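You operate a simulated robot arm through the tools that you are given. There is no shell and no other tool.

You run a simulated two-armed robot. Do the job below in one go: nothing can be reset, and whatever is moved stays where it is left.

TASK
Swap the white guide roller on the plate for the silver one.
Fine: tighten the cradle lever first; the star knob waits in the white holed block; white one on the free peg; star knob tight again.

It is judged by the outcome, as a careful person would: the job done as asked, and still so three seconds after it is handed in. It fails if anything else is knocked over, pushed out of place, dropped, spilled or broken.

THE ROBOT
Two 6-joint arms with two-finger grippers on one trunk that stands fixed in place. Base frame: the origin is at the foot of the trunk, x ahead of it, y to its left, z up. Units: m, degrees, N and s.
The left shoulder is at [0.07, 0.148, 1.189], the right one opposite. With the tool pointing down near the work surface each hand reaches from about 0.6 to 0.64 m from the base axis, measured 20 degrees to its own side. Payload 2.69 kg a hand.
The tool frame of a hand sits at the grasp point between the pads (the TCP): z along the fingers, y along the line on which they close. The tips reach 0.02 m beyond it. The gripper opens to 0.1 m; its body begins 0.063 m behind the TCP.
Orientation is that of the tool frame in the base frame, as [roll, pitch, yaw] about the fixed x, y, z axes, in that order (R = Rz(yaw) Ry(pitch) Rx(roll)). With the fingers straight down and closing along the base's y, the tool's x points along the base's -x, its y along +y and its z along -z.

THE INTERFACE
- The arms move only by the tool play_rows. It takes "left_motion", "right_motion" or both (then of equal length, played together; a hand with none holds still); each is a list of rows, each a list of 7 numbers: the shift along the base's x, y, z in m, then the turn, a rotation vector about the base's x, y, z in degrees, then the gripper command, from -1 (shut) to 1 (fully open), values between in proportion. In form: [[tx, ty, tz, rx, ry, rz, claw], ...]. A call has 1 to 20 rows; each row is the pose to reach, as a shift and turn from the pose commanded when the call began. A row lasts 0.2 s, in which the tool goes at most 0.05 m and 8.6 degrees; a call with a longer step from one row to the next is refused whole, and so is a gripper value outside its range. Where a pose cannot be reached the arm comes as near as it can. A force on the tool above 40 N (or 10 N above the force at the start of the call, whichever is more), or a blocked arm, ends the call early, and 0.2 s more pass. The fingers move at their own pace (about 0.045 m/s each) and stop on an object; they squeeze with about 35 N. The grip force told is the motor's: it shows also when the fingers shut on nothing. Time passes only in rows, and 0.2 s behind the last, so rows that repeat a pose let the fingers close. It gives the time, the measured TCP pose, the force on the tool (base axes), the opening and the grip force at its end, in the units of the frame above (readings bear some noise), with the torque about the TCP (base axes, N m) and any sound that the robot's microphone picked up.
- Cameras (640 x 400 px; columns grow to the right, rows downward): "scene" is now at [0.1228, 0.0406, 1.4105]; the picture's right is [0.48, -0.88, 0.00], its down [-0.57, -0.31, -0.76] and it looks along [0.67, 0.36, -0.65] (base axes); focal length 320 px, centre (320, 200). "left" rides on the left gripper at [0.07, 0.019, -0.099] in its tool frame; the picture's right is [-0.26, 0.97, 0.00], its down [-0.75, -0.20, -0.63] and it looks along [-0.61, -0.16, 0.78] (tool axes); focal length 230 px, centre (320, 200). "right" rides on the right gripper at [0.07, -0.019, -0.099] in its tool frame; the picture's right is [0.26, 0.97, 0.00], its down [-0.75, 0.20, -0.63] and it looks along [-0.61, 0.16, 0.78] (tool axes); focal length 230 px, centre (320, 200). There is no depth. A picture from a camera that has moved, and an enlarged one, comes with that camera's place and axes in the base frame and with its lens.
- get_image(camera): a new picture of that camera. The clock stands still meanwhile.
- slide_trunk(by): slides the trunk up (or, below 0, down) by that many m; the arms and the scene camera ride with it, the base frame stays. It gives what a move gives, with no picture.
- turn_head(pan, tilt): turns the head with the scene camera to pan (to the left, within 86 degrees either way) and tilt (down, from -29 to 69), counted from straight ahead of the robot. It gives what a move gives.
- enlarge(camera, box): a new picture of the part [left, top, right, bottom] of that camera's present view, enlarged. The clock stands still meanwhile.
- close_job(): hands the job in; it is judged then, once.

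Places have to be worked out from the pictures, the camera data and where the tool is seen. Open the grippers and draw the arms clear of the work before you hand the job in, unless the task says otherwise.

The tools are called after "Call:" as a command line: name --argument value ..., lists and objects as JSON in quotes. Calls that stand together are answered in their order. play_rows: Moves the arms, as the interface text tells. Its arguments: {"type":"object","properties":{"left_motion":{"type":"array"},"right_motion":{"type":"array"}},"required":[]} The other tools are called the same way: slide_trunk (by) moves the trunk up or down; turn_head (pan, tilt) turns the head that bears the scene camera; get_image (camera) takes a picture; enlarge (camera, box) takes an enlarged picture of a part of a camera's view; close_job () hands the job in.

At the start:

```text
t: 0.0
left_tool_pos: [0.2572, 0.2811, 1.1734]
left_orientation: [-180.0, 0.0, -180.0]
left_contact_force: [0.0, -0.6, 0.5]
left_wrist_torque: [0.03, 0.02, 0.0]
left_grip_width: 0.0997
left_finger_force: 0.0
right_tool_pos: [0.4782, 0.0956, 1.1951]
right_orientation: [-180.0, 0.0, -179.9]
right_contact_force: [0.0, 0.4, 0.7]
right_wrist_torque: [-0.01, -0.01, -0.01]
right_grip_width: 0.1
right_finger_force: 0.0
trunk travel left (down, up): [-0.747, 0.193]
head pan, tilt (commanded): [28.4, 40.2]
```

scene: 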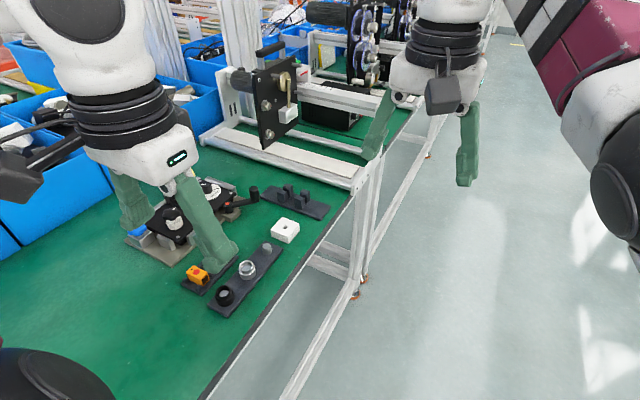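
right: 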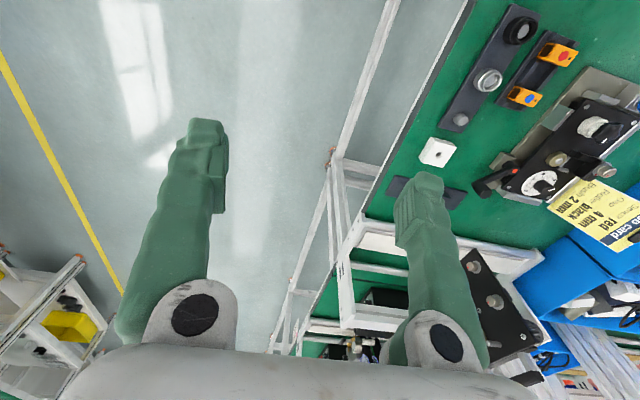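
left: 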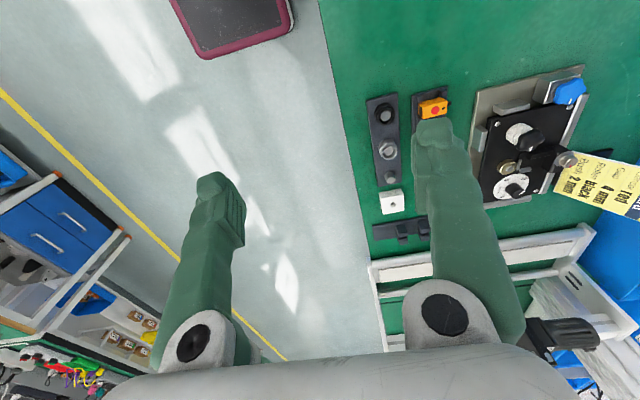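

I start by looking closer at the work area from all cameras before any motion.

Call:
enlarge --camera "scene" --box '[100, 140, 340, 320]'

Call:
enlarge --camera "right" --box '[380, 0, 640, 220]'

Call:
enlarge --camera "left" --box '[350, 50, 640, 260]'

Call:
enlarge --camera "scene" --box '[200, 30, 400, 180]'

```text
2.22 times, centred on (220, 230) of scene
camera zoom: at [0.1228, 0.0406, 1.4105], right [0.48, -0.88, 0.0], down [-0.57, -0.31, -0.76], along [0.67, 0.36, -0.65], focal length 712 px, centre (542, 133)
```

zoom: 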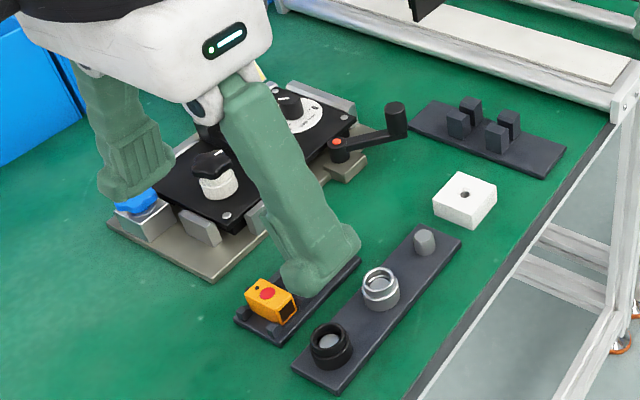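

```text
1.82 times, centred on (510, 110) of right
camera zoom: at [0.4089, 0.0756, 1.2949], right [-0.26, 0.97, 0.0], down [0.75, 0.2, 0.63], along [0.61, 0.16, -0.78], focal length 418 px, centre (-26, 364)
```

zoom: 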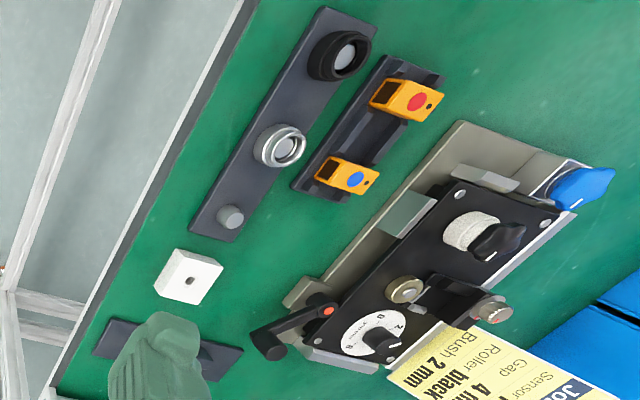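

```text
1.90 times, centred on (495, 155) of left
camera zoom: at [0.188, 0.3001, 1.2727], right [0.26, 0.97, 0.0], down [0.75, -0.2, 0.63], along [0.61, -0.16, -0.78], focal length 438 px, centre (-13, 286)
```

zoom: 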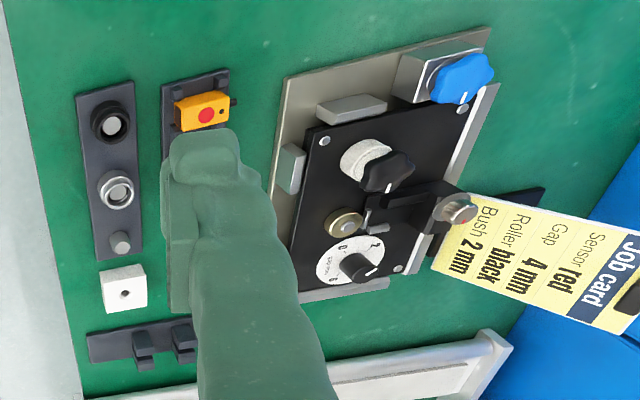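

```text
2.67 times, centred on (300, 105) of scene
camera zoom: at [0.1228, 0.0406, 1.4105], right [0.48, -0.88, 0.0], down [-0.57, -0.31, -0.76], along [0.67, 0.36, -0.65], focal length 854 px, centre (373, 453)
```

zoom: 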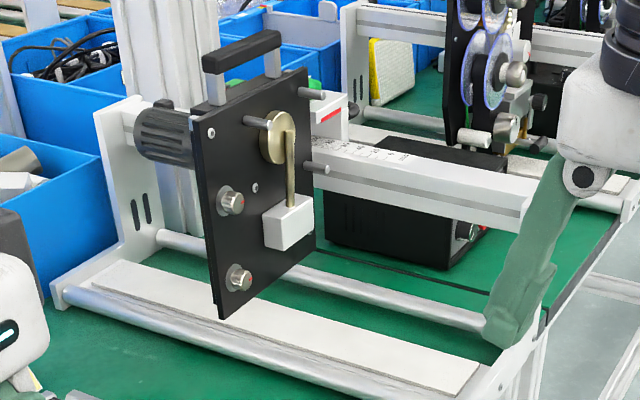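

The plate with the white roller sits in a beige cradle around (0.44, 0.60). The roller rack runs along x at y≈0.38 and the holed block is near (0.57, 0.38, 0.845). I turn the head to see how the left arm is folded before sliding the trunk.

Call:
turn_head --pan 75 --tilt 50

Call:
get_image --camera "scene"

```text
t: 1.1
left_tool_pos: [0.2574, 0.2818, 1.1744]
left_orientation: [180.0, 0.0, -180.0]
left_contact_force: [0.1, -0.1, -0.3]
left_wrist_torque: [-0.01, -0.02, 0.0]
left_grip_width: 0.0997
left_finger_force: 0.1
right_tool_pos: [0.4797, 0.0951, 1.1944]
right_orientation: [180.0, 0.0, -180.0]
right_contact_force: [-0.1, -0.8, -1.0]
right_wrist_torque: [0.0, 0.01, -0.02]
right_grip_width: 0.1
right_finger_force: 0.1
trunk travel left (down, up): [-0.747, 0.193]
head pan, tilt (commanded): [75.0, 50.0]
```

```text
taken
camera scene: at [0.0681, 0.0745, 1.3966], right [0.97, -0.26, 0.0], down [-0.2, -0.74, -0.64], along [0.17, 0.62, -0.77], focal length 320 px, centre (320, 200)
```

scene: 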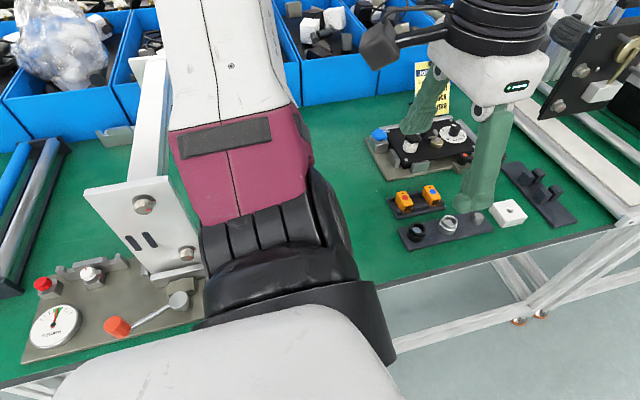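

The upper arm goes out to the left. I tilt the head up to see the elbow and forearm.

Call:
turn_head --pan 75 --tilt 10

Call:
get_image --camera "scene"

```text
t: 2.2
left_tool_pos: [0.2571, 0.282, 1.1739]
left_orientation: [180.0, -0.1, 179.9]
left_contact_force: [-0.7, 1.1, 0.7]
left_wrist_torque: [-0.03, 0.0, -0.02]
left_grip_width: 0.0999
left_finger_force: 0.0
right_tool_pos: [0.4788, 0.0954, 1.1949]
right_orientation: [-179.9, -0.1, 180.0]
right_contact_force: [0.9, 0.2, -0.2]
right_wrist_torque: [-0.01, -0.02, -0.01]
right_grip_width: 0.1003
right_finger_force: 0.1
trunk travel left (down, up): [-0.747, 0.193]
head pan, tilt (commanded): [75.0, 10.0]
```

```text
taken
camera scene: at [0.0721, 0.09, 1.4584], right [0.97, -0.26, 0.0], down [-0.05, -0.17, -0.98], along [0.25, 0.95, -0.17], focal length 320 px, centre (320, 200)
```

scene: 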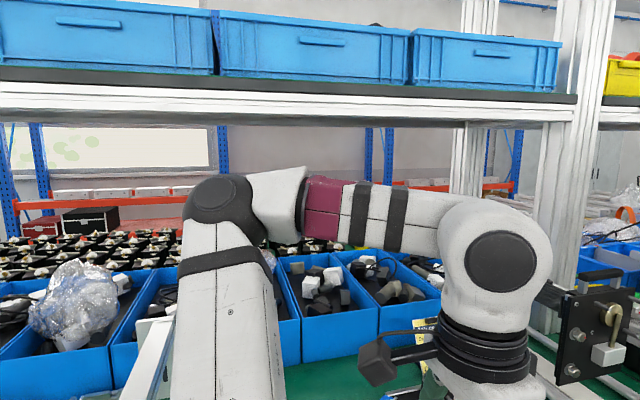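

The elbow is up (about z 1.4), so lowering the trunk should be safe in small steps. I lower it 0.1 m first and look back at the work area.

Call:
slide_trunk --by -0.1

Call:
turn_head --pan 60 --tilt 45

Call:
get_image --camera "scene"

Call:
get_image --camera "left"

```text
t: 3.5
left_tool_pos: [0.255, 0.2807, 1.0749]
left_orientation: [-179.9, 0.0, -180.0]
left_contact_force: [-0.2, -0.1, -0.1]
left_wrist_torque: [0.04, -0.02, -0.03]
left_grip_width: 0.1002
left_finger_force: 0.1
right_tool_pos: [0.4772, 0.0955, 1.0961]
right_orientation: [180.0, 0.0, 179.9]
right_contact_force: [0.1, -0.7, 0.2]
right_wrist_torque: [0.0, 0.0, -0.04]
right_grip_width: 0.1004
right_finger_force: 0.1
trunk travel left (down, up): [-0.647, 0.293]
head pan, tilt (commanded): [75.0, 10.0]
```

```text
t: 4.5
left_tool_pos: [0.2574, 0.2809, 1.0755]
left_orientation: [180.0, 0.0, -180.0]
left_contact_force: [-0.2, -0.1, -0.4]
left_wrist_torque: [-0.01, 0.0, -0.02]
left_grip_width: 0.0997
left_finger_force: 0.0
right_tool_pos: [0.4792, 0.095, 1.0947]
right_orientation: [180.0, 0.0, 180.0]
right_contact_force: [0.1, -0.4, 0.2]
right_wrist_torque: [0.0, -0.01, -0.01]
right_grip_width: 0.0998
right_finger_force: 0.1
trunk travel left (down, up): [-0.647, 0.293]
head pan, tilt (commanded): [60.0, 45.0]
```

```text
taken
camera scene: at [0.0887, 0.0707, 1.3035], right [0.87, -0.5, 0.0], down [-0.35, -0.61, -0.71], along [0.35, 0.61, -0.71], focal length 320 px, centre (320, 200)
```

scene: 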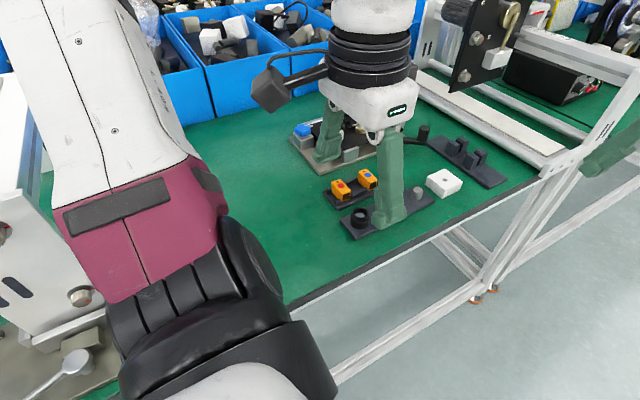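

```text
taken
camera left: at [0.188, 0.3001, 1.1727], right [0.26, 0.97, 0.0], down [0.75, -0.2, 0.63], along [0.61, -0.16, -0.78], focal length 230 px, centre (320, 200)
```

left: 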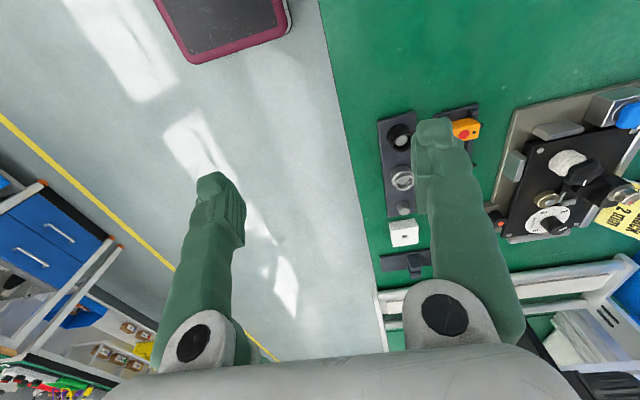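

I move the left hand left over the table (staying high) to free the scene camera's view and to see the plate from the wrist camera.

Call:
play_rows --left_motion '[[0, 0.04, 0.01, 0, 0, 0, 1], [0, 0.08, 0.02, 0, 0, 0, 1], [0, 0.12, 0.02, 0, 0, 0, 1], [0, 0.16, 0.02, 0, 0, 0, 1], [0, 0.2, 0.02, 0, 0, 0, 1], [0, 0.24, 0.02, 0, 0, 0, 1], [0, 0.28, 0.02, 0, 0, 0, 1], [0, 0.28, 0.02, 0, 0, 0, 1]]'

Call:
get_image --camera "scene"

Call:
get_image --camera "left"

```text
t: 6.3
left_tool_pos: [0.3076, 0.4269, 1.0896]
left_orientation: [180.0, 0.0, -179.8]
left_contact_force: [1.0, 0.1, -0.2]
left_wrist_torque: [0.01, 0.02, 0.01]
left_grip_width: 0.0998
left_finger_force: 0.0
left hand out of reach, approached as far as the arm can: row 2, 3, 4, 5, 6, 7, 8
right_tool_pos: [0.4797, 0.0953, 1.0945]
right_orientation: [179.9, -0.1, 179.9]
right_contact_force: [0.3, -0.6, 0.5]
right_wrist_torque: [0.0, 0.03, -0.01]
right_grip_width: 0.0999
right_finger_force: 0.0
trunk travel left (down, up): [-0.647, 0.293]
head pan, tilt (commanded): [60.0, 45.0]
```

```text
taken
camera scene: at [0.0896, 0.0713, 1.3034], right [0.87, -0.5, 0.0], down [-0.35, -0.61, -0.71], along [0.35, 0.61, -0.71], focal length 320 px, centre (320, 200)
```

scene: 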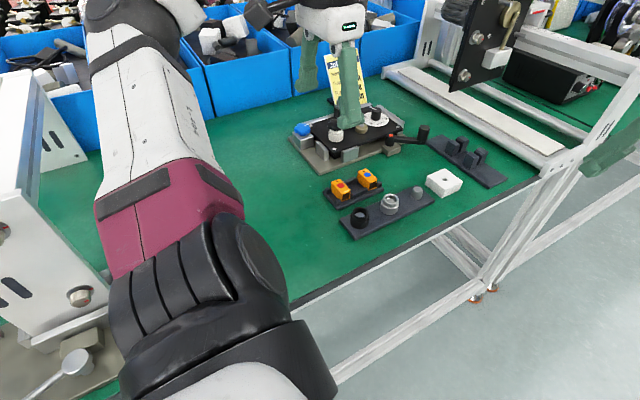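

```text
taken
camera left: at [0.2392, 0.4451, 1.1876], right [0.25, 0.97, 0.0], down [0.75, -0.2, 0.63], along [0.61, -0.16, -0.78], focal length 230 px, centre (320, 200)
```

left: 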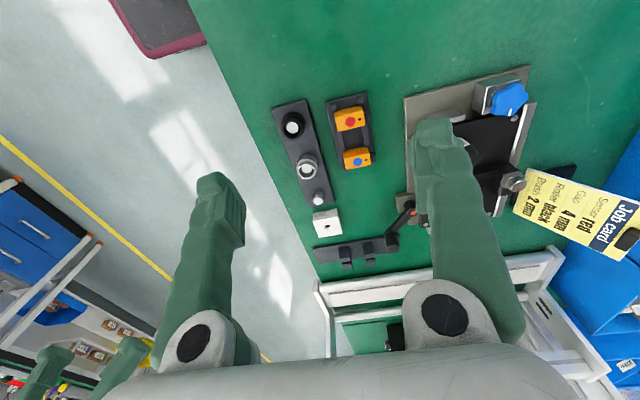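

The left hand stopped at (0.308, 0.427): reach at this yaw is limited. I test whether turning the tool about the vertical frees more reach toward the plate.

Call:
play_rows --left_motion '[[0, 0, 0, 0, 0, 8, 1], [0.0, 0.0, 0, 0, 0, 16, 1], [0.0, 0.0, 0, 0, 0, 24, 1], [0.02, 0.03, 0, 0, 0, 32, 1], [0.04, 0.06, 0, 0, 0, 40, 1], [0.06, 0.1, 0, 0, 0, 40, 1], [0.06, 0.1, 0, 0, 0, 40, 1]]'

```text
t: 8.0
left_tool_pos: [0.3228, 0.5195, 1.0625]
left_orientation: [-179.9, 0.1, -139.9]
left_contact_force: [-0.2, 0.1, -0.9]
left_wrist_torque: [0.0, 0.02, 0.0]
left_grip_width: 0.1
left_finger_force: 0.0
left hand out of reach, approached as far as the arm can: row 4, 5, 6, 7
right_tool_pos: [0.4788, 0.0957, 1.0941]
right_orientation: [-180.0, 0.0, 180.0]
right_contact_force: [-0.4, -0.2, -0.2]
right_wrist_torque: [0.02, 0.0, -0.02]
right_grip_width: 0.0997
right_finger_force: 0.1
trunk travel left (down, up): [-0.647, 0.293]
head pan, tilt (commanded): [60.0, 45.0]
```

The hand came to (0.323, 0.52, 1.06) with the turn helping. I test reach lower down, still well above the parts (z about 0.98).

Call:
play_rows --left_motion '[[0, 0, -0.03, 0, 0, 0, 1], [0.0, 0.0, -0.06, 0, 0, 0, 1], [0.03, 0.02, -0.08, 0, 0, 0, 1], [0.06, 0.04, -0.08, 0, 0, 0, 1], [0.09, 0.06, -0.08, 0, 0, 0, 1], [0.11, 0.08, -0.08, 0, 0, 0, 1], [0.11, 0.08, -0.08, 0, 0, 0, 1]]'

Call:
get_image --camera "scene"

Call:
get_image --camera "left"

```text
t: 9.6
left_tool_pos: [0.4091, 0.562, 0.9696]
left_orientation: [-179.8, 0.3, -139.9]
left_contact_force: [-0.2, -0.8, 0.3]
left_wrist_torque: [0.0, -0.02, -0.02]
left_grip_width: 0.1
left_finger_force: 0.0
left hand out of reach, approached as far as the arm can: row 1, 2, 5, 6, 7
right_tool_pos: [0.4776, 0.0952, 1.094]
right_orientation: [-180.0, -0.1, 179.9]
right_contact_force: [-0.2, 1.0, 0.2]
right_wrist_torque: [-0.01, 0.0, 0.01]
right_grip_width: 0.0998
right_finger_force: 0.0
trunk travel left (down, up): [-0.647, 0.293]
head pan, tilt (commanded): [60.0, 45.0]
```

```text
taken
camera scene: at [0.0891, 0.0706, 1.3035], right [0.87, -0.5, 0.0], down [-0.35, -0.61, -0.71], along [0.35, 0.61, -0.71], focal length 320 px, centre (320, 200)
```

scene: 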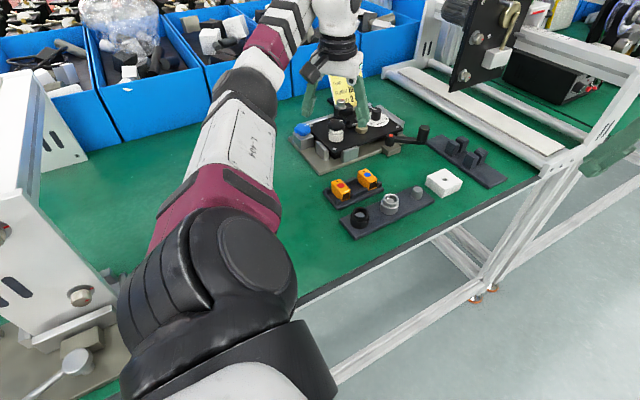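

```text
taken
camera left: at [0.3452, 0.5315, 1.0668], right [-0.42, 0.91, 0.0], down [0.7, 0.33, 0.63], along [0.57, 0.27, -0.77], focal length 230 px, centre (320, 200)
```

left: 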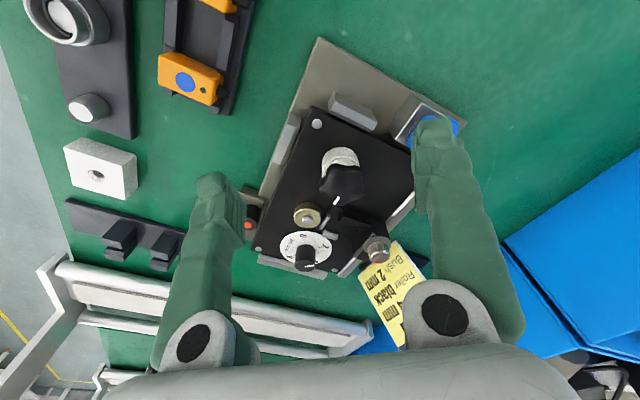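

The hand now reaches close to the plate and its cameras see the parts well. I enlarge both views to study the cradle lever, knob and pegs.

Call:
enlarge --camera "scene" --box '[270, 60, 530, 250]'

Call:
enlarge --camera "left" --box '[220, 60, 480, 300]'

Call:
enlarge --camera "scene" --box '[285, 80, 435, 180]'

Call:
enlarge --camera "left" --box '[20, 0, 260, 280]'

```text
2.11 times, centred on (400, 155) of scene
camera zoom: at [0.0891, 0.0706, 1.3035], right [0.87, -0.5, 0.0], down [-0.35, -0.61, -0.71], along [0.35, 0.61, -0.71], focal length 674 px, centre (152, 295)
```

zoom: 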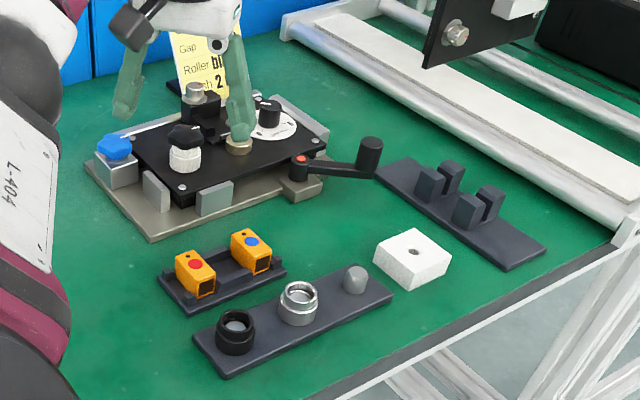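

```text
1.67 times, centred on (350, 180) of left
camera zoom: at [0.3452, 0.5315, 1.0668], right [-0.42, 0.91, 0.0], down [0.7, 0.33, 0.63], along [0.57, 0.27, -0.77], focal length 384 px, centre (270, 233)
```

zoom: 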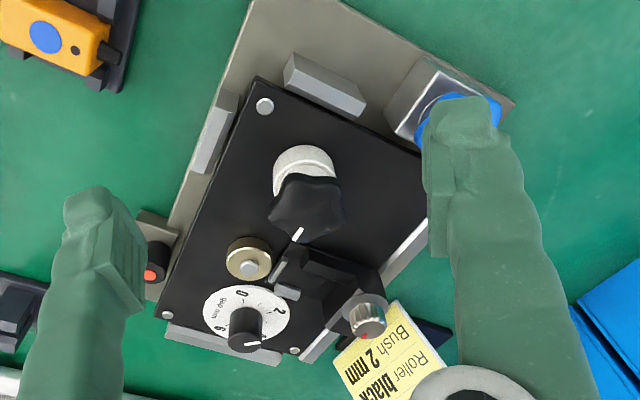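

```text
4.00 times, centred on (360, 130) of scene
camera zoom: at [0.0891, 0.0706, 1.3035], right [0.87, -0.5, 0.0], down [-0.35, -0.61, -0.71], along [0.35, 0.61, -0.71], focal length 1281 px, centre (160, 480)
```

zoom: 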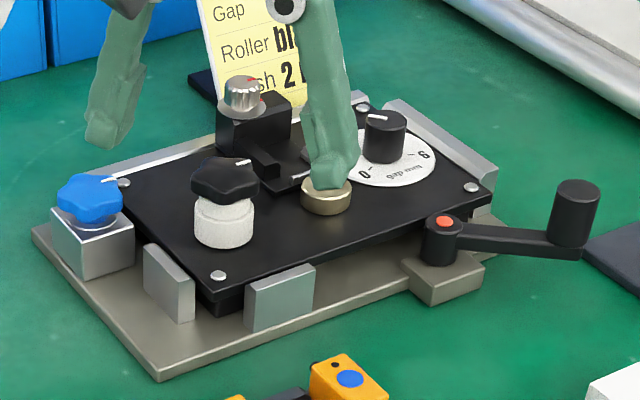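

```text
1.43 times, centred on (140, 140) of left
camera zoom: at [0.3452, 0.5315, 1.0668], right [-0.42, 0.91, 0.0], down [0.7, 0.33, 0.63], along [0.57, 0.27, -0.77], focal length 329 px, centre (577, 286)
```

zoom: 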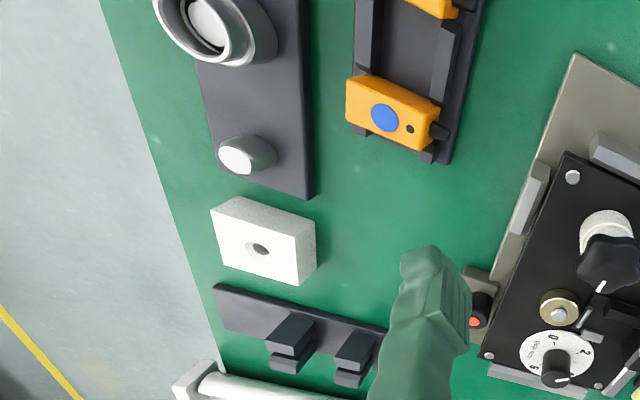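

I now understand the layout. The black crank lever (orange dot) clamps the plate in the cradle at about (0.555, 0.543), with its handle at about (0.605, 0.495). Next I test reach toward the lever, staying above everything.

Call:
play_rows --left_motion '[[0.04, -0.015, 0.0, 0, 0, 0, 1], [0.08, -0.03, 0.0, 0, 0, 0, 1], [0.12, -0.045, 0, 0, 0, 0, 1], [0.15, -0.06, 0, 0, 0, 0, 1], [0.18, -0.07, 0, 0, 0, 0, 1], [0.18, -0.07, 0, 0, 0, 0, 1]]'

Call:
get_image --camera "left"

Call:
get_image --camera "scene"

```text
t: 10.9
left_tool_pos: [0.5446, 0.4627, 0.9611]
left_orientation: [-180.0, 0.0, -140.0]
left_contact_force: [0.2, 0.9, -0.3]
left_wrist_torque: [0.03, 0.03, 0.01]
left_grip_width: 0.0998
left_finger_force: 0.2
left hand out of reach, approached as far as the arm can: row 1, 2, 3, 4, 5, 6
right_tool_pos: [0.4796, 0.0956, 1.0955]
right_orientation: [180.0, 0.0, 180.0]
right_contact_force: [0.0, 0.4, 0.7]
right_wrist_torque: [0.02, 0.0, 0.0]
right_grip_width: 0.1001
right_finger_force: 0.0
trunk travel left (down, up): [-0.647, 0.293]
head pan, tilt (commanded): [60.0, 45.0]
```

```text
taken
camera left: at [0.4799, 0.4329, 1.0597], right [-0.42, 0.91, 0.0], down [0.7, 0.33, 0.63], along [0.57, 0.27, -0.78], focal length 230 px, centre (320, 200)
```

left: 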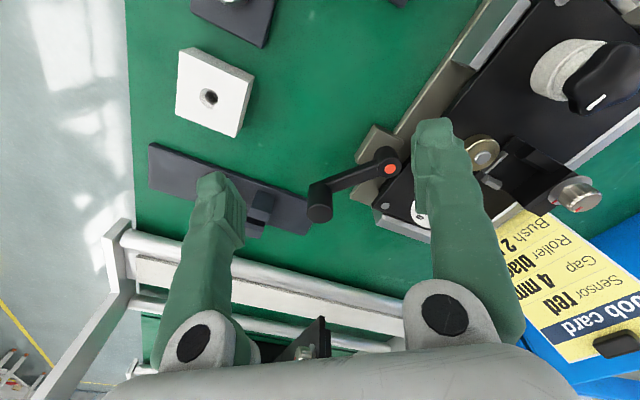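

```text
taken
camera scene: at [0.0884, 0.0712, 1.3035], right [0.87, -0.5, 0.0], down [-0.35, -0.61, -0.71], along [0.35, 0.61, -0.71], focal length 320 px, centre (320, 200)
```

scene: 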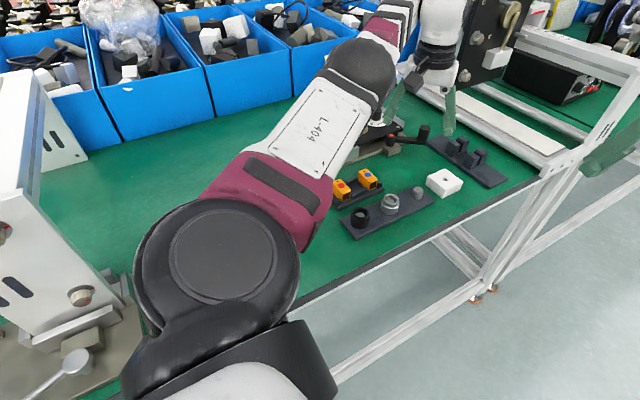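

Handle solved at about (0.602, 0.491) and pivot (0.5545, 0.540), confirmed from two views. I check maximum reach along this direction at z 0.945, just above the lever.

Call:
play_rows --left_motion '[[0.02, 0.01, -0.005, 0, 0, 0, 1], [0.04, 0.02, -0.01, 0, 0, 0, 1], [0.06, 0.03, -0.015, 0, 0, 0, 1], [0.06, 0.03, -0.015, 0, 0, 0, 1], [0.06, 0.03, -0.015, 0, 0, 0, 1]]'

```text
t: 12.2
left_tool_pos: [0.5489, 0.4584, 0.9449]
left_orientation: [179.9, 0.1, -140.0]
left_contact_force: [0.3, 0.0, 0.9]
left_wrist_torque: [0.01, -0.02, -0.01]
left_grip_width: 0.1002
left_finger_force: 0.0
left hand out of reach, approached as far as the arm can: row 1, 2, 3, 4, 5
right_tool_pos: [0.4774, 0.0947, 1.095]
right_orientation: [180.0, 0.0, -180.0]
right_contact_force: [0.3, 0.0, -0.4]
right_wrist_torque: [-0.04, -0.01, 0.01]
right_grip_width: 0.1001
right_finger_force: 0.1
trunk travel left (down, up): [-0.647, 0.293]
head pan, tilt (commanded): [60.0, 45.0]
```

Reach tops out at about 0.57 m from the shoulder with the tool straight down, so the knob (0.43, 0.589, top 0.922) is just reachable. The lever handle (0.597, 0.488, top about 0.91) will need a modest outward tilt. I enlarge the lever view first.

Call:
enlarge --camera "left" --box '[270, 90, 430, 260]'

Call:
enlarge --camera "left" --box '[120, 0, 420, 300]'

```text
2.35 times, centred on (350, 175) of left
camera zoom: at [0.4851, 0.4279, 1.043], right [-0.42, 0.91, 0.0], down [0.7, 0.33, 0.63], along [0.57, 0.27, -0.78], focal length 541 px, centre (249, 259)
```

zoom: 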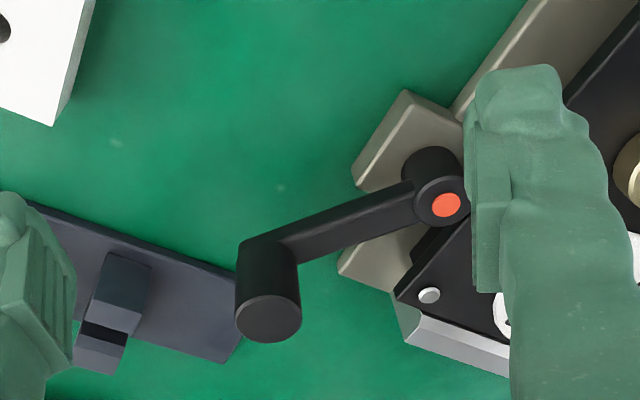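

```text
1.33 times, centred on (270, 150) of left
camera zoom: at [0.4851, 0.4279, 1.043], right [-0.42, 0.91, 0.0], down [0.7, 0.33, 0.63], along [0.57, 0.27, -0.78], focal length 307 px, centre (387, 267)
```

zoom: 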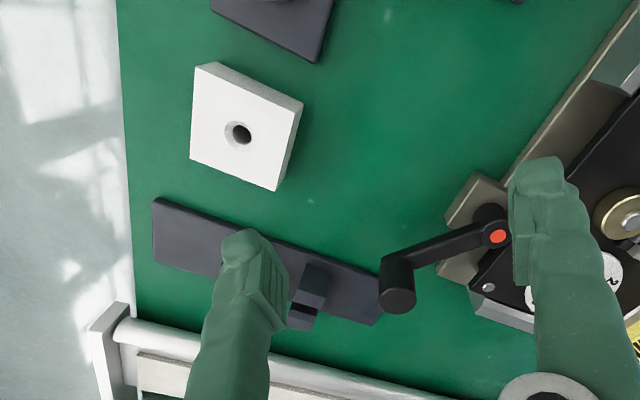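

The lever is a crank with a vertical cylindrical handle (about 22 mm across, z 0.873–0.914, centre (0.600, 0.489)). I tilt the tool outward about 24° and bring it above the handle to see whether it is reachable.

Call:
play_rows --left_motion '[[0.0, 0.0, 0.01, 4.3, -6.7, 0, 1], [0.01, 0.006, 0.015, 8.6, -13.4, 0, 1], [0.025, 0.015, 0.018, 13, -20.2, 0, 1], [0.04, 0.025, 0.018, 13, -20.2, 0, 1], [0.051, 0.031, 0.018, 13, -20.2, 0, 1], [0.051, 0.031, 0.018, 13, -20.2, 0, 1]]'

Call:
get_image --camera "left"

Call:
get_image --camera "scene"

```text
t: 13.6
left_tool_pos: [0.6009, 0.4887, 0.9608]
left_orientation: [-176.8, 23.9, -139.3]
left_contact_force: [0.0, -0.6, -0.4]
left_wrist_torque: [0.04, -0.01, 0.0]
left_grip_width: 0.0998
left_finger_force: 0.0
right_tool_pos: [0.4788, 0.095, 1.0945]
right_orientation: [-180.0, -0.1, 180.0]
right_contact_force: [-0.7, -0.8, 0.4]
right_wrist_torque: [0.02, 0.01, 0.0]
right_grip_width: 0.0999
right_finger_force: 0.1
trunk travel left (down, up): [-0.647, 0.293]
head pan, tilt (commanded): [60.0, 45.0]
```

```text
taken
camera left: at [0.5073, 0.4402, 1.0215], right [-0.43, 0.9, 0.05], down [0.43, 0.15, 0.89], along [0.79, 0.41, -0.46], focal length 230 px, centre (320, 200)
```

left: 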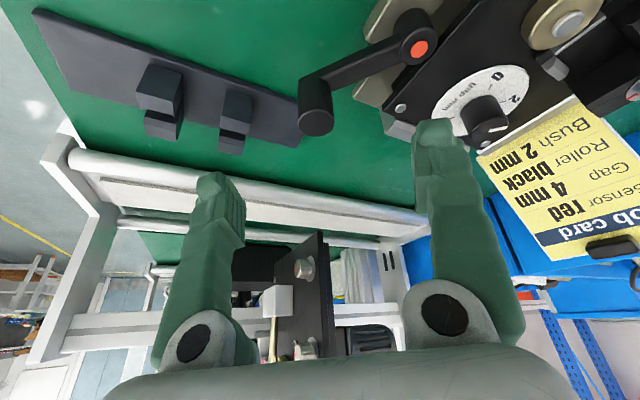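

```text
taken
camera scene: at [0.0885, 0.0708, 1.3035], right [0.87, -0.5, 0.0], down [-0.35, -0.61, -0.71], along [0.35, 0.61, -0.71], focal length 320 px, centre (320, 200)
```

scene: 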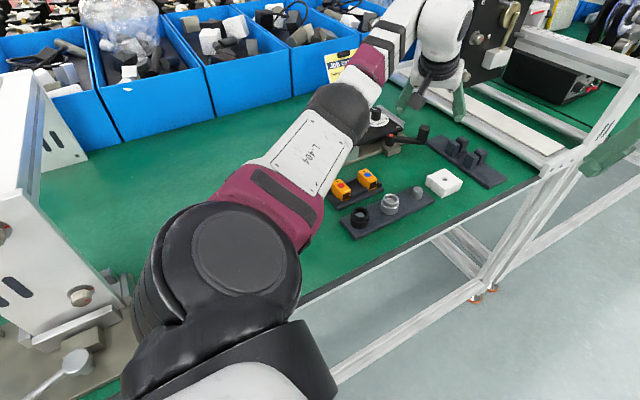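

The tilt works: the handle top projects exactly where I predicted directly below the TCP. I narrow the fingers to about 50 mm, descend onto the upper handle (TCP z 0.914, clear of the lever arm), and grip.

Call:
play_rows --left_motion '[[0, 0, 0, 0, 0, 0, 0.1], [0, 0, 0, 0, 0, 0, 0.1], [0, 0, -0.01, 0, 0, 0, 0.1], [0, 0, -0.02, 0, 0, 0, 0.1], [0, 0, -0.03, 0, 0, 0, 0.1], [0, 0, -0.04, 0, 0, 0, 0.1], [0, 0, -0.047, 0, 0, 0, 0.1], [0, 0, -0.047, 0, 0, 0, 0.1]]'

Call:
get_image --camera "left"

Call:
enlarge --camera "scene" --box '[350, 60, 510, 180]'

```text
t: 15.3
left_tool_pos: [0.6009, 0.4879, 0.9143]
left_orientation: [-176.8, 23.9, -139.3]
left_contact_force: [0.5, 0.4, 0.7]
left_wrist_torque: [0.01, -0.01, 0.0]
left_grip_width: 0.0552
left_finger_force: 0.0
right_tool_pos: [0.4788, 0.0956, 1.0951]
right_orientation: [180.0, 0.0, 180.0]
right_contact_force: [0.2, 0.3, -0.7]
right_wrist_torque: [-0.01, -0.03, -0.03]
right_grip_width: 0.1002
right_finger_force: 0.0
trunk travel left (down, up): [-0.647, 0.293]
head pan, tilt (commanded): [60.0, 45.0]
```

```text
taken
camera left: at [0.5079, 0.4392, 0.9748], right [-0.43, 0.9, 0.05], down [0.43, 0.15, 0.89], along [0.79, 0.41, -0.46], focal length 230 px, centre (320, 200)
```

left: 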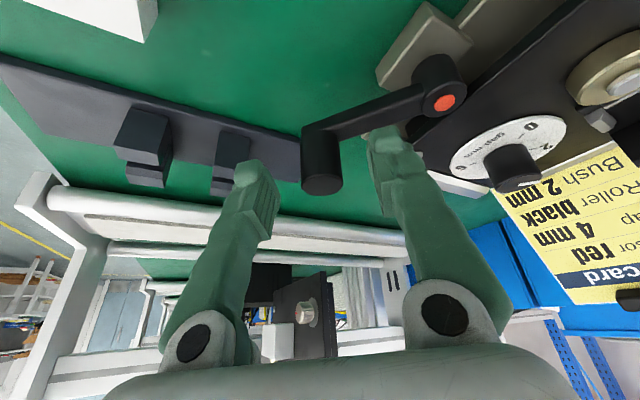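

```text
3.33 times, centred on (430, 120) of scene
camera zoom: at [0.0887, 0.0705, 1.3035], right [0.87, -0.5, 0.0], down [-0.35, -0.61, -0.71], along [0.35, 0.61, -0.71], focal length 1068 px, centre (-47, 467)
```

zoom: 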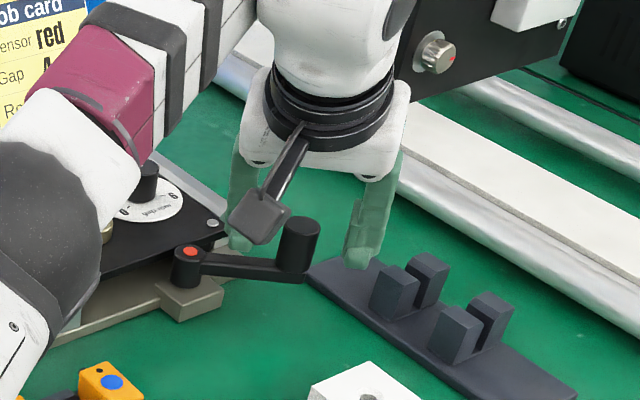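

The handle sits centred between the fingers, with no contact force. I close on it.

Call:
play_rows --left_motion '[[0, 0, 0, 0, 0, 0, -1], [0, 0, 0, 0, 0, 0, -1], [0, 0, 0, 0, 0, 0, -1], [0, 0, 0, 0, 0, 0, -1]]'

Call:
get_image --camera "left"

```text
t: 16.4
left_tool_pos: [0.5982, 0.4894, 0.9137]
left_orientation: [-176.8, 23.8, -139.3]
left_contact_force: [-1.8, 0.6, -1.8]
left_wrist_torque: [-0.03, -0.1, 0.04]
left_grip_width: 0.0223
left_finger_force: 43.0
right_tool_pos: [0.4791, 0.0967, 1.0965]
right_orientation: [179.9, 0.0, 179.9]
right_contact_force: [0.2, 0.3, 0.1]
right_wrist_torque: [0.02, -0.03, 0.03]
right_grip_width: 0.0999
right_finger_force: 0.1
trunk travel left (down, up): [-0.647, 0.293]
head pan, tilt (commanded): [60.0, 45.0]
```

```text
taken
camera left: at [0.5076, 0.4399, 0.9746], right [-0.43, 0.9, 0.05], down [0.43, 0.16, 0.89], along [0.79, 0.41, -0.46], focal length 230 px, centre (320, 200)
```

left: 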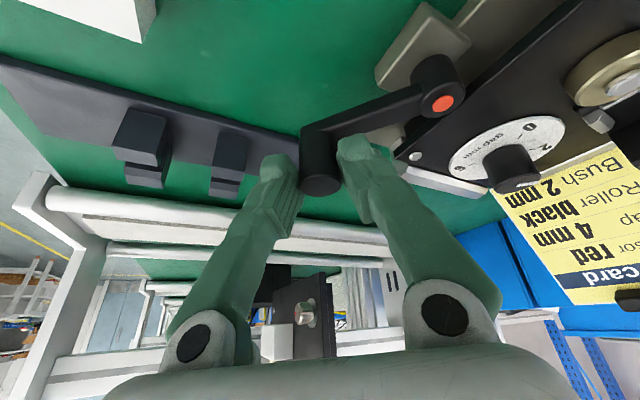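

The handle is gripped (width 22 mm). I try a small clockwise swing (seen from above) around the pivot and read the resisting force.

Call:
play_rows --left_motion '[[-0.004, -0.0026, 0, 0, 0, -4, -1], [-0.0083, -0.0051, 0, 0, 0, -8, -1], [-0.0106, -0.0063, 0, 0, 0, -10, -1], [-0.0106, -0.0063, 0, 0, 0, -10, -1]]'

```text
t: 17.4
left_tool_pos: [0.5911, 0.4815, 0.9147]
left_orientation: [-176.8, 23.7, -149.4]
left_contact_force: [0.9, -1.5, -3.2]
left_wrist_torque: [-0.11, 0.18, 0.03]
left_grip_width: 0.0224
left_finger_force: 45.3
right_tool_pos: [0.4799, 0.0955, 1.0936]
right_orientation: [180.0, -0.2, -179.9]
right_contact_force: [0.4, 0.8, -0.1]
right_wrist_torque: [0.01, 0.02, 0.02]
right_grip_width: 0.1001
right_finger_force: 0.0
trunk travel left (down, up): [-0.647, 0.293]
head pan, tilt (commanded): [60.0, 45.0]
```

Low resistance. I verify with a picture that the lever actually moved.

Call:
enlarge --camera "scene" --box '[350, 60, 510, 180]'

Call:
get_image --camera "left"

```text
3.33 times, centred on (430, 120) of scene
camera zoom: at [0.0896, 0.0705, 1.3034], right [0.87, -0.5, 0.0], down [-0.35, -0.61, -0.71], along [0.35, 0.61, -0.71], focal length 1068 px, centre (-47, 467)
```

zoom: 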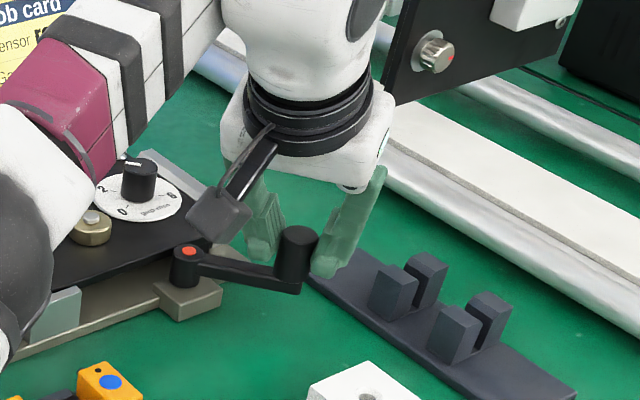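

```text
taken
camera left: at [0.4911, 0.4491, 0.9746], right [-0.27, 0.96, 0.05], down [0.45, 0.08, 0.89], along [0.85, 0.26, -0.46], focal length 230 px, centre (320, 200)
```

left: 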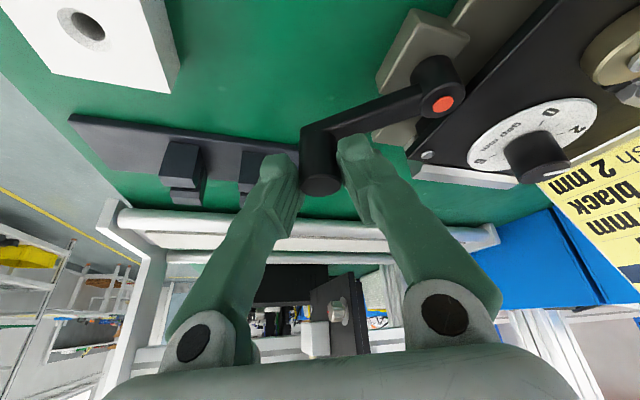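

The lever follows. I continue clockwise another 20° in 5° rows.

Call:
play_rows --left_motion '[[-0.0056, -0.0024, 0, 0, 0, -5, -1], [-0.0114, -0.0043, 0, 0, 0, -10, -1], [-0.0174, -0.0057, 0, 0, 0, -15, -1], [-0.0234, -0.0066, 0, 0, 0, -20, -1], [-0.0234, -0.0066, 0, 0, 0, -20, -1]]'

```text
t: 18.2
left_tool_pos: [0.5436, 0.4642, 0.9146]
left_orientation: [-178.2, 24.3, -162.9]
left_contact_force: [-7.1, 26.5, 2.2]
left_wrist_torque: [0.16, 0.52, 0.68]
left_grip_width: 0.0228
left_finger_force: 45.2
left hand out of reach, approached as far as the arm can: row 1, 2, 3, 4
right_tool_pos: [0.4797, 0.1065, 1.0982]
right_orientation: [-179.2, -0.1, 179.5]
right_contact_force: [1.0, -0.7, 0.0]
right_wrist_torque: [0.0, 0.04, -0.04]
right_grip_width: 0.1001
right_finger_force: 0.0
trunk travel left (down, up): [-0.647, 0.293]
head pan, tilt (commanded): [60.0, 45.0]
stopped in row 4 (left hand): the force on the tool passed its limit at 46 N (the readings are from after the stop); the commanded pose is now the measured one
```

The arm drifted off my commanded arc (row poses were judged out of reach) and the force limit tripped. I look at where handle and fingers are now.

Call:
get_image --camera "left"

Call:
get_image --camera "scene"

Call:
enlarge --camera "scene" --box '[320, 80, 480, 200]'

```text
taken
camera left: at [0.4388, 0.4544, 0.9738], right [-0.05, 1.0, 0.08], down [0.46, -0.05, 0.89], along [0.89, 0.08, -0.45], focal length 230 px, centre (320, 200)
```

left: 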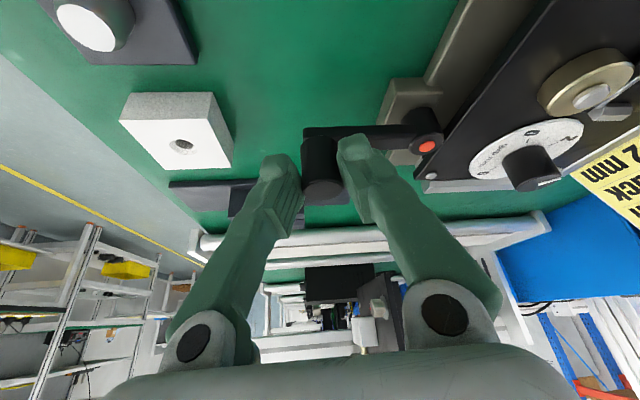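

```text
taken
camera scene: at [0.0841, 0.0917, 1.3037], right [0.87, -0.49, 0.01], down [-0.35, -0.63, -0.7], along [0.35, 0.6, -0.72], focal length 320 px, centre (320, 200)
```

scene: 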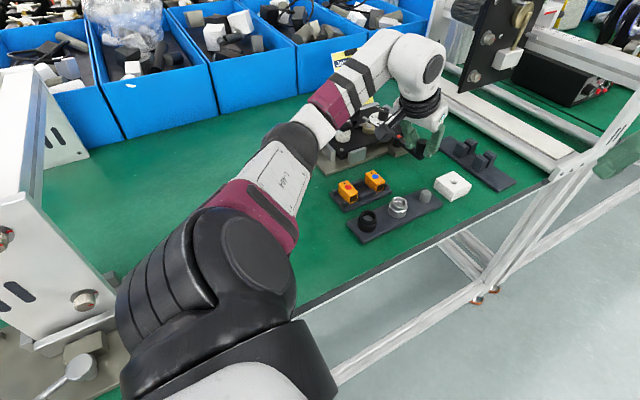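

```text
3.33 times, centred on (400, 140) of scene
camera zoom: at [0.0841, 0.0917, 1.3037], right [0.87, -0.49, 0.01], down [-0.35, -0.63, -0.7], along [0.35, 0.6, -0.72], focal length 1068 px, centre (53, 400)
```

zoom: 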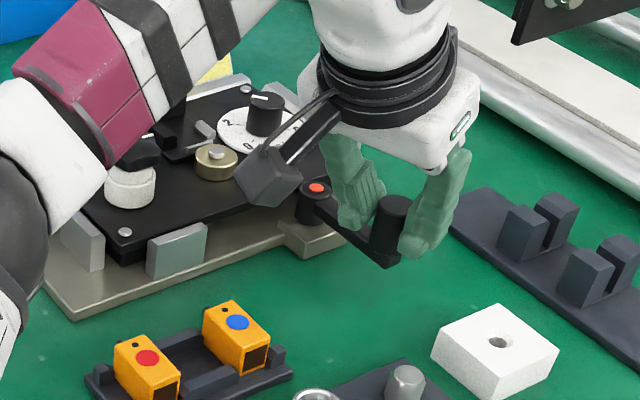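

The lever swung along (now roughly pointing to −y), but the grip is pulling sideways with about 26 N. I hold still for a moment and re-read.

Call:
play_rows --left_motion '[[0, 0, 0, 0, 0, 0, -1], [0, 0, 0, 0, 0, 0, -1]]'

Call:
get_image --camera "left"

```text
t: 18.8
left_tool_pos: [0.5452, 0.4632, 0.9132]
left_orientation: [-177.8, 24.4, -162.8]
left_contact_force: [-6.1, 26.7, 1.6]
left_wrist_torque: [0.08, 0.55, 0.54]
left_grip_width: 0.0227
left_finger_force: 44.8
right_tool_pos: [0.4913, 0.1147, 1.1014]
right_orientation: [-179.0, -0.3, 179.6]
right_contact_force: [0.2, -0.7, 0.4]
right_wrist_torque: [0.02, 0.03, -0.02]
right_grip_width: 0.0998
right_finger_force: 0.0
trunk travel left (down, up): [-0.647, 0.293]
head pan, tilt (commanded): [60.0, 45.0]
```

```text
taken
camera left: at [0.4408, 0.4551, 0.9735], right [-0.05, 1.0, 0.07], down [0.45, -0.04, 0.89], along [0.89, 0.07, -0.45], focal length 230 px, centre (320, 200)
```

left: 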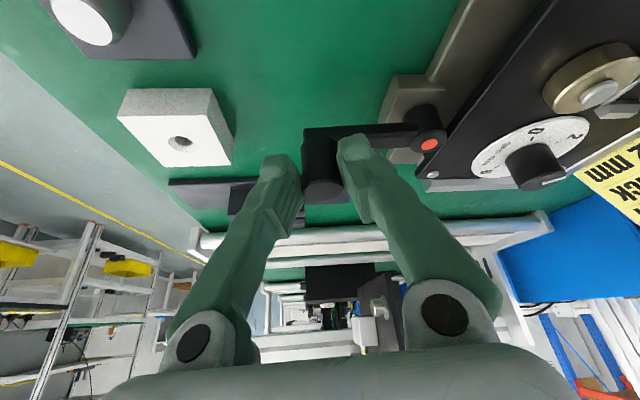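

The trunk is being tugged sideways by this grip load, so I relieve it by easing the hand toward the pivot (+y) in small steps.

Call:
play_rows --left_motion '[[0.0005, 0.003, 0, 0, 0, 0, -1], [0.001, 0.006, 0, 0, 0, 0, -1], [0.001, 0.008, 0, 0, 0, 0, -1], [0.001, 0.008, 0, 0, 0, 0, -1]]'

```text
t: 19.8
left_tool_pos: [0.5461, 0.4644, 0.9126]
left_orientation: [-177.8, 24.6, -163.0]
left_contact_force: [-2.7, 22.8, -12.5]
left_wrist_torque: [0.28, -0.31, 0.24]
left_grip_width: 0.0227
left_finger_force: 44.9
left hand out of reach, approached as far as the arm can: row 2, 3, 4
right_tool_pos: [0.4995, 0.1141, 1.1026]
right_orientation: [-179.0, -0.4, 179.6]
right_contact_force: [1.2, -0.2, -0.2]
right_wrist_torque: [-0.04, -0.01, 0.01]
right_grip_width: 0.1
right_finger_force: 0.1
trunk travel left (down, up): [-0.647, 0.293]
head pan, tilt (commanded): [60.0, 45.0]
```

The wrist appears to be at a joint limit at this yaw while tilted. I release the handle by opening the gripper wide in place, then re-read.

Call:
play_rows --left_motion '[[0, 0, 0, 0, 0, 0, 1], [0, 0, 0, 0, 0, 0, 1], [0, 0, 0, 0, 0, 0, 1], [0, 0, 0, 0, 0, 0, 1], [0, 0, 0, 0, 0, 0, 1]]'

Call:
get_image --camera "left"

Call:
get_image --camera "scene"

```text
t: 21.0
left_tool_pos: [0.5467, 0.4492, 0.9186]
left_orientation: [-178.3, 24.5, -163.8]
left_contact_force: [-0.6, -0.6, 0.1]
left_wrist_torque: [0.03, 0.06, 0.0]
left_grip_width: 0.1003
left_finger_force: 0.0
right_tool_pos: [0.4801, 0.0877, 1.0948]
right_orientation: [179.7, -0.1, 179.5]
right_contact_force: [-0.1, -0.3, -0.2]
right_wrist_torque: [0.05, -0.02, -0.01]
right_grip_width: 0.0996
right_finger_force: 0.1
trunk travel left (down, up): [-0.647, 0.293]
head pan, tilt (commanded): [60.0, 45.0]
```

```text
taken
camera left: at [0.4416, 0.44, 0.9791], right [-0.03, 1.0, 0.08], down [0.45, -0.06, 0.89], along [0.89, 0.07, -0.45], focal length 230 px, centre (320, 200)
```

left: 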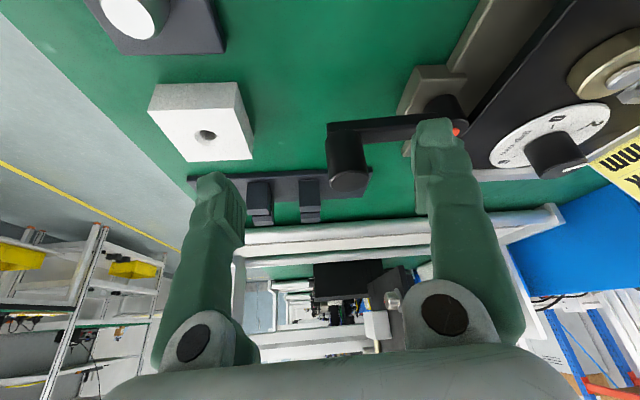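

```text
taken
camera scene: at [0.0892, 0.0651, 1.3038], right [0.86, -0.5, 0.0], down [-0.36, -0.61, -0.71], along [0.36, 0.61, -0.7], focal length 320 px, centre (320, 200)
```

scene: 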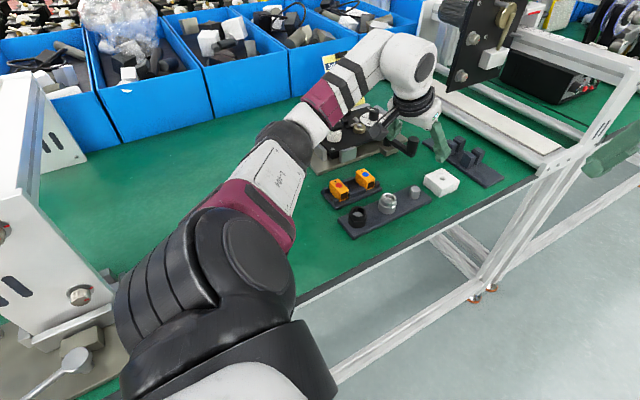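

Now the hand is free and the trunk swung back. Using the three handle positions, the pivot fits better at (0.5455, 0.536) with radius 71 mm, and the lever has turned about 47° clockwise so far. I lift, remove the tilt and choose a better wrist yaw for a re-grip.

Call:
play_rows --left_motion '[[0, 0, 0.025, 0, 0, 0, 1], [0, 0, 0.05, 0, 0, 0, 1], [0, 0, 0.055, -1.7, 8, 0, 1], [0, 0, 0.055, -3.4, 16, 0, 1], [-0.005, 0, 0.055, -5.1, 24.1, 0, 1], [-0.005, 0, 0.055, -5.1, 24.1, 0, 1]]'

Call:
play_rows --left_motion '[[0, 0, 0, 0, 0, 8, 1], [0, 0, 0, 0, 0, 16, 1], [0, 0, 0, 0, 0, 24, 1], [0, 0, 0, 0, 0, 32, 1], [0, 0, 0, 0, 0, 40, 1], [0, 0, 0, 0, 0, 48, 1], [0, 0, 0, 0, 0, 48, 1]]'

```text
t: 22.4
left_tool_pos: [0.5038, 0.418, 0.9107]
left_orientation: [-178.7, 2.5, -162.2]
left_contact_force: [0.3, 0.3, 0.3]
left_wrist_torque: [0.0, 0.01, 0.0]
left_grip_width: 0.1001
left_finger_force: 0.1
left hand out of reach, approached as far as the arm can: row 3, 4, 5, 6
right_tool_pos: [0.4799, 0.0933, 1.0954]
right_orientation: [-179.9, -0.1, 179.6]
right_contact_force: [0.1, -0.3, 0.6]
right_wrist_torque: [0.02, 0.02, 0.01]
right_grip_width: 0.1
right_finger_force: 0.1
trunk travel left (down, up): [-0.647, 0.293]
head pan, tilt (commanded): [60.0, 45.0]
```

```text
t: 24.0
left_tool_pos: [0.5077, 0.4191, 0.9051]
left_orientation: [-178.6, 2.6, -114.2]
left_contact_force: [0.5, -0.6, 0.5]
left_wrist_torque: [-0.01, 0.0, -0.03]
left_grip_width: 0.1
left_finger_force: 0.0
left hand out of reach, approached as far as the arm can: row 4, 5, 6, 7
right_tool_pos: [0.4801, 0.0945, 1.0957]
right_orientation: [-179.8, 0.0, 179.6]
right_contact_force: [-0.7, -0.5, 0.0]
right_wrist_torque: [0.01, 0.02, -0.01]
right_grip_width: 0.1001
right_finger_force: 0.1
trunk travel left (down, up): [-0.647, 0.293]
head pan, tilt (commanded): [60.0, 45.0]
```

The hand drifted lower than intended because of reach limits (no contact occurred). I go up and back to the yaw/tilt family that worked (yaw −140, outward tilt) in smaller steps.

Call:
play_rows --left_motion '[[0, 0, 0.02, 0, 0, -4, 1], [0, 0, 0.04, 0, 0, -10, 1], [0, 0, 0.06, 0, 0, -18, 1], [0, 0, 0.07, 0, 0, -26, 1], [0, 0, 0.07, 0, 0, -26, 1]]'

Call:
play_rows --left_motion '[[0, 0, 0, 4.3, -6.7, 0, 1], [0, 0, 0, 8.6, -13.4, 0, 1], [0.01, 0.01, 0, 8.6, -13.4, 0, 1], [0.01, 0.01, 0, 8.6, -13.4, 0, 1]]'

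```text
t: 25.2
left_tool_pos: [0.5318, 0.4365, 0.9569]
left_orientation: [-178.6, 2.6, -140.4]
left_contact_force: [0.6, -0.4, -0.1]
left_wrist_torque: [-0.01, 0.0, -0.02]
left_grip_width: 0.0999
left_finger_force: 0.0
left hand out of reach, approached as far as the arm can: row 1, 2, 3, 4, 5
right_tool_pos: [0.4794, 0.0931, 1.0942]
right_orientation: [-180.0, -0.2, 179.6]
right_contact_force: [-0.3, 0.9, -0.3]
right_wrist_torque: [0.03, -0.02, 0.01]
right_grip_width: 0.1
right_finger_force: 0.1
trunk travel left (down, up): [-0.647, 0.293]
head pan, tilt (commanded): [60.0, 45.0]
```

```text
t: 26.2
left_tool_pos: [0.543, 0.4469, 0.9568]
left_orientation: [-176.6, 18.4, -140.0]
left_contact_force: [-0.3, 0.5, 0.2]
left_wrist_torque: [0.01, -0.05, -0.01]
left_grip_width: 0.1001
left_finger_force: 0.1
right_tool_pos: [0.4798, 0.0927, 1.0948]
right_orientation: [-179.9, -0.1, 179.5]
right_contact_force: [0.8, -0.1, 0.0]
right_wrist_torque: [-0.03, -0.01, -0.02]
right_grip_width: 0.1
right_finger_force: 0.1
trunk travel left (down, up): [-0.647, 0.293]
head pan, tilt (commanded): [60.0, 45.0]
```

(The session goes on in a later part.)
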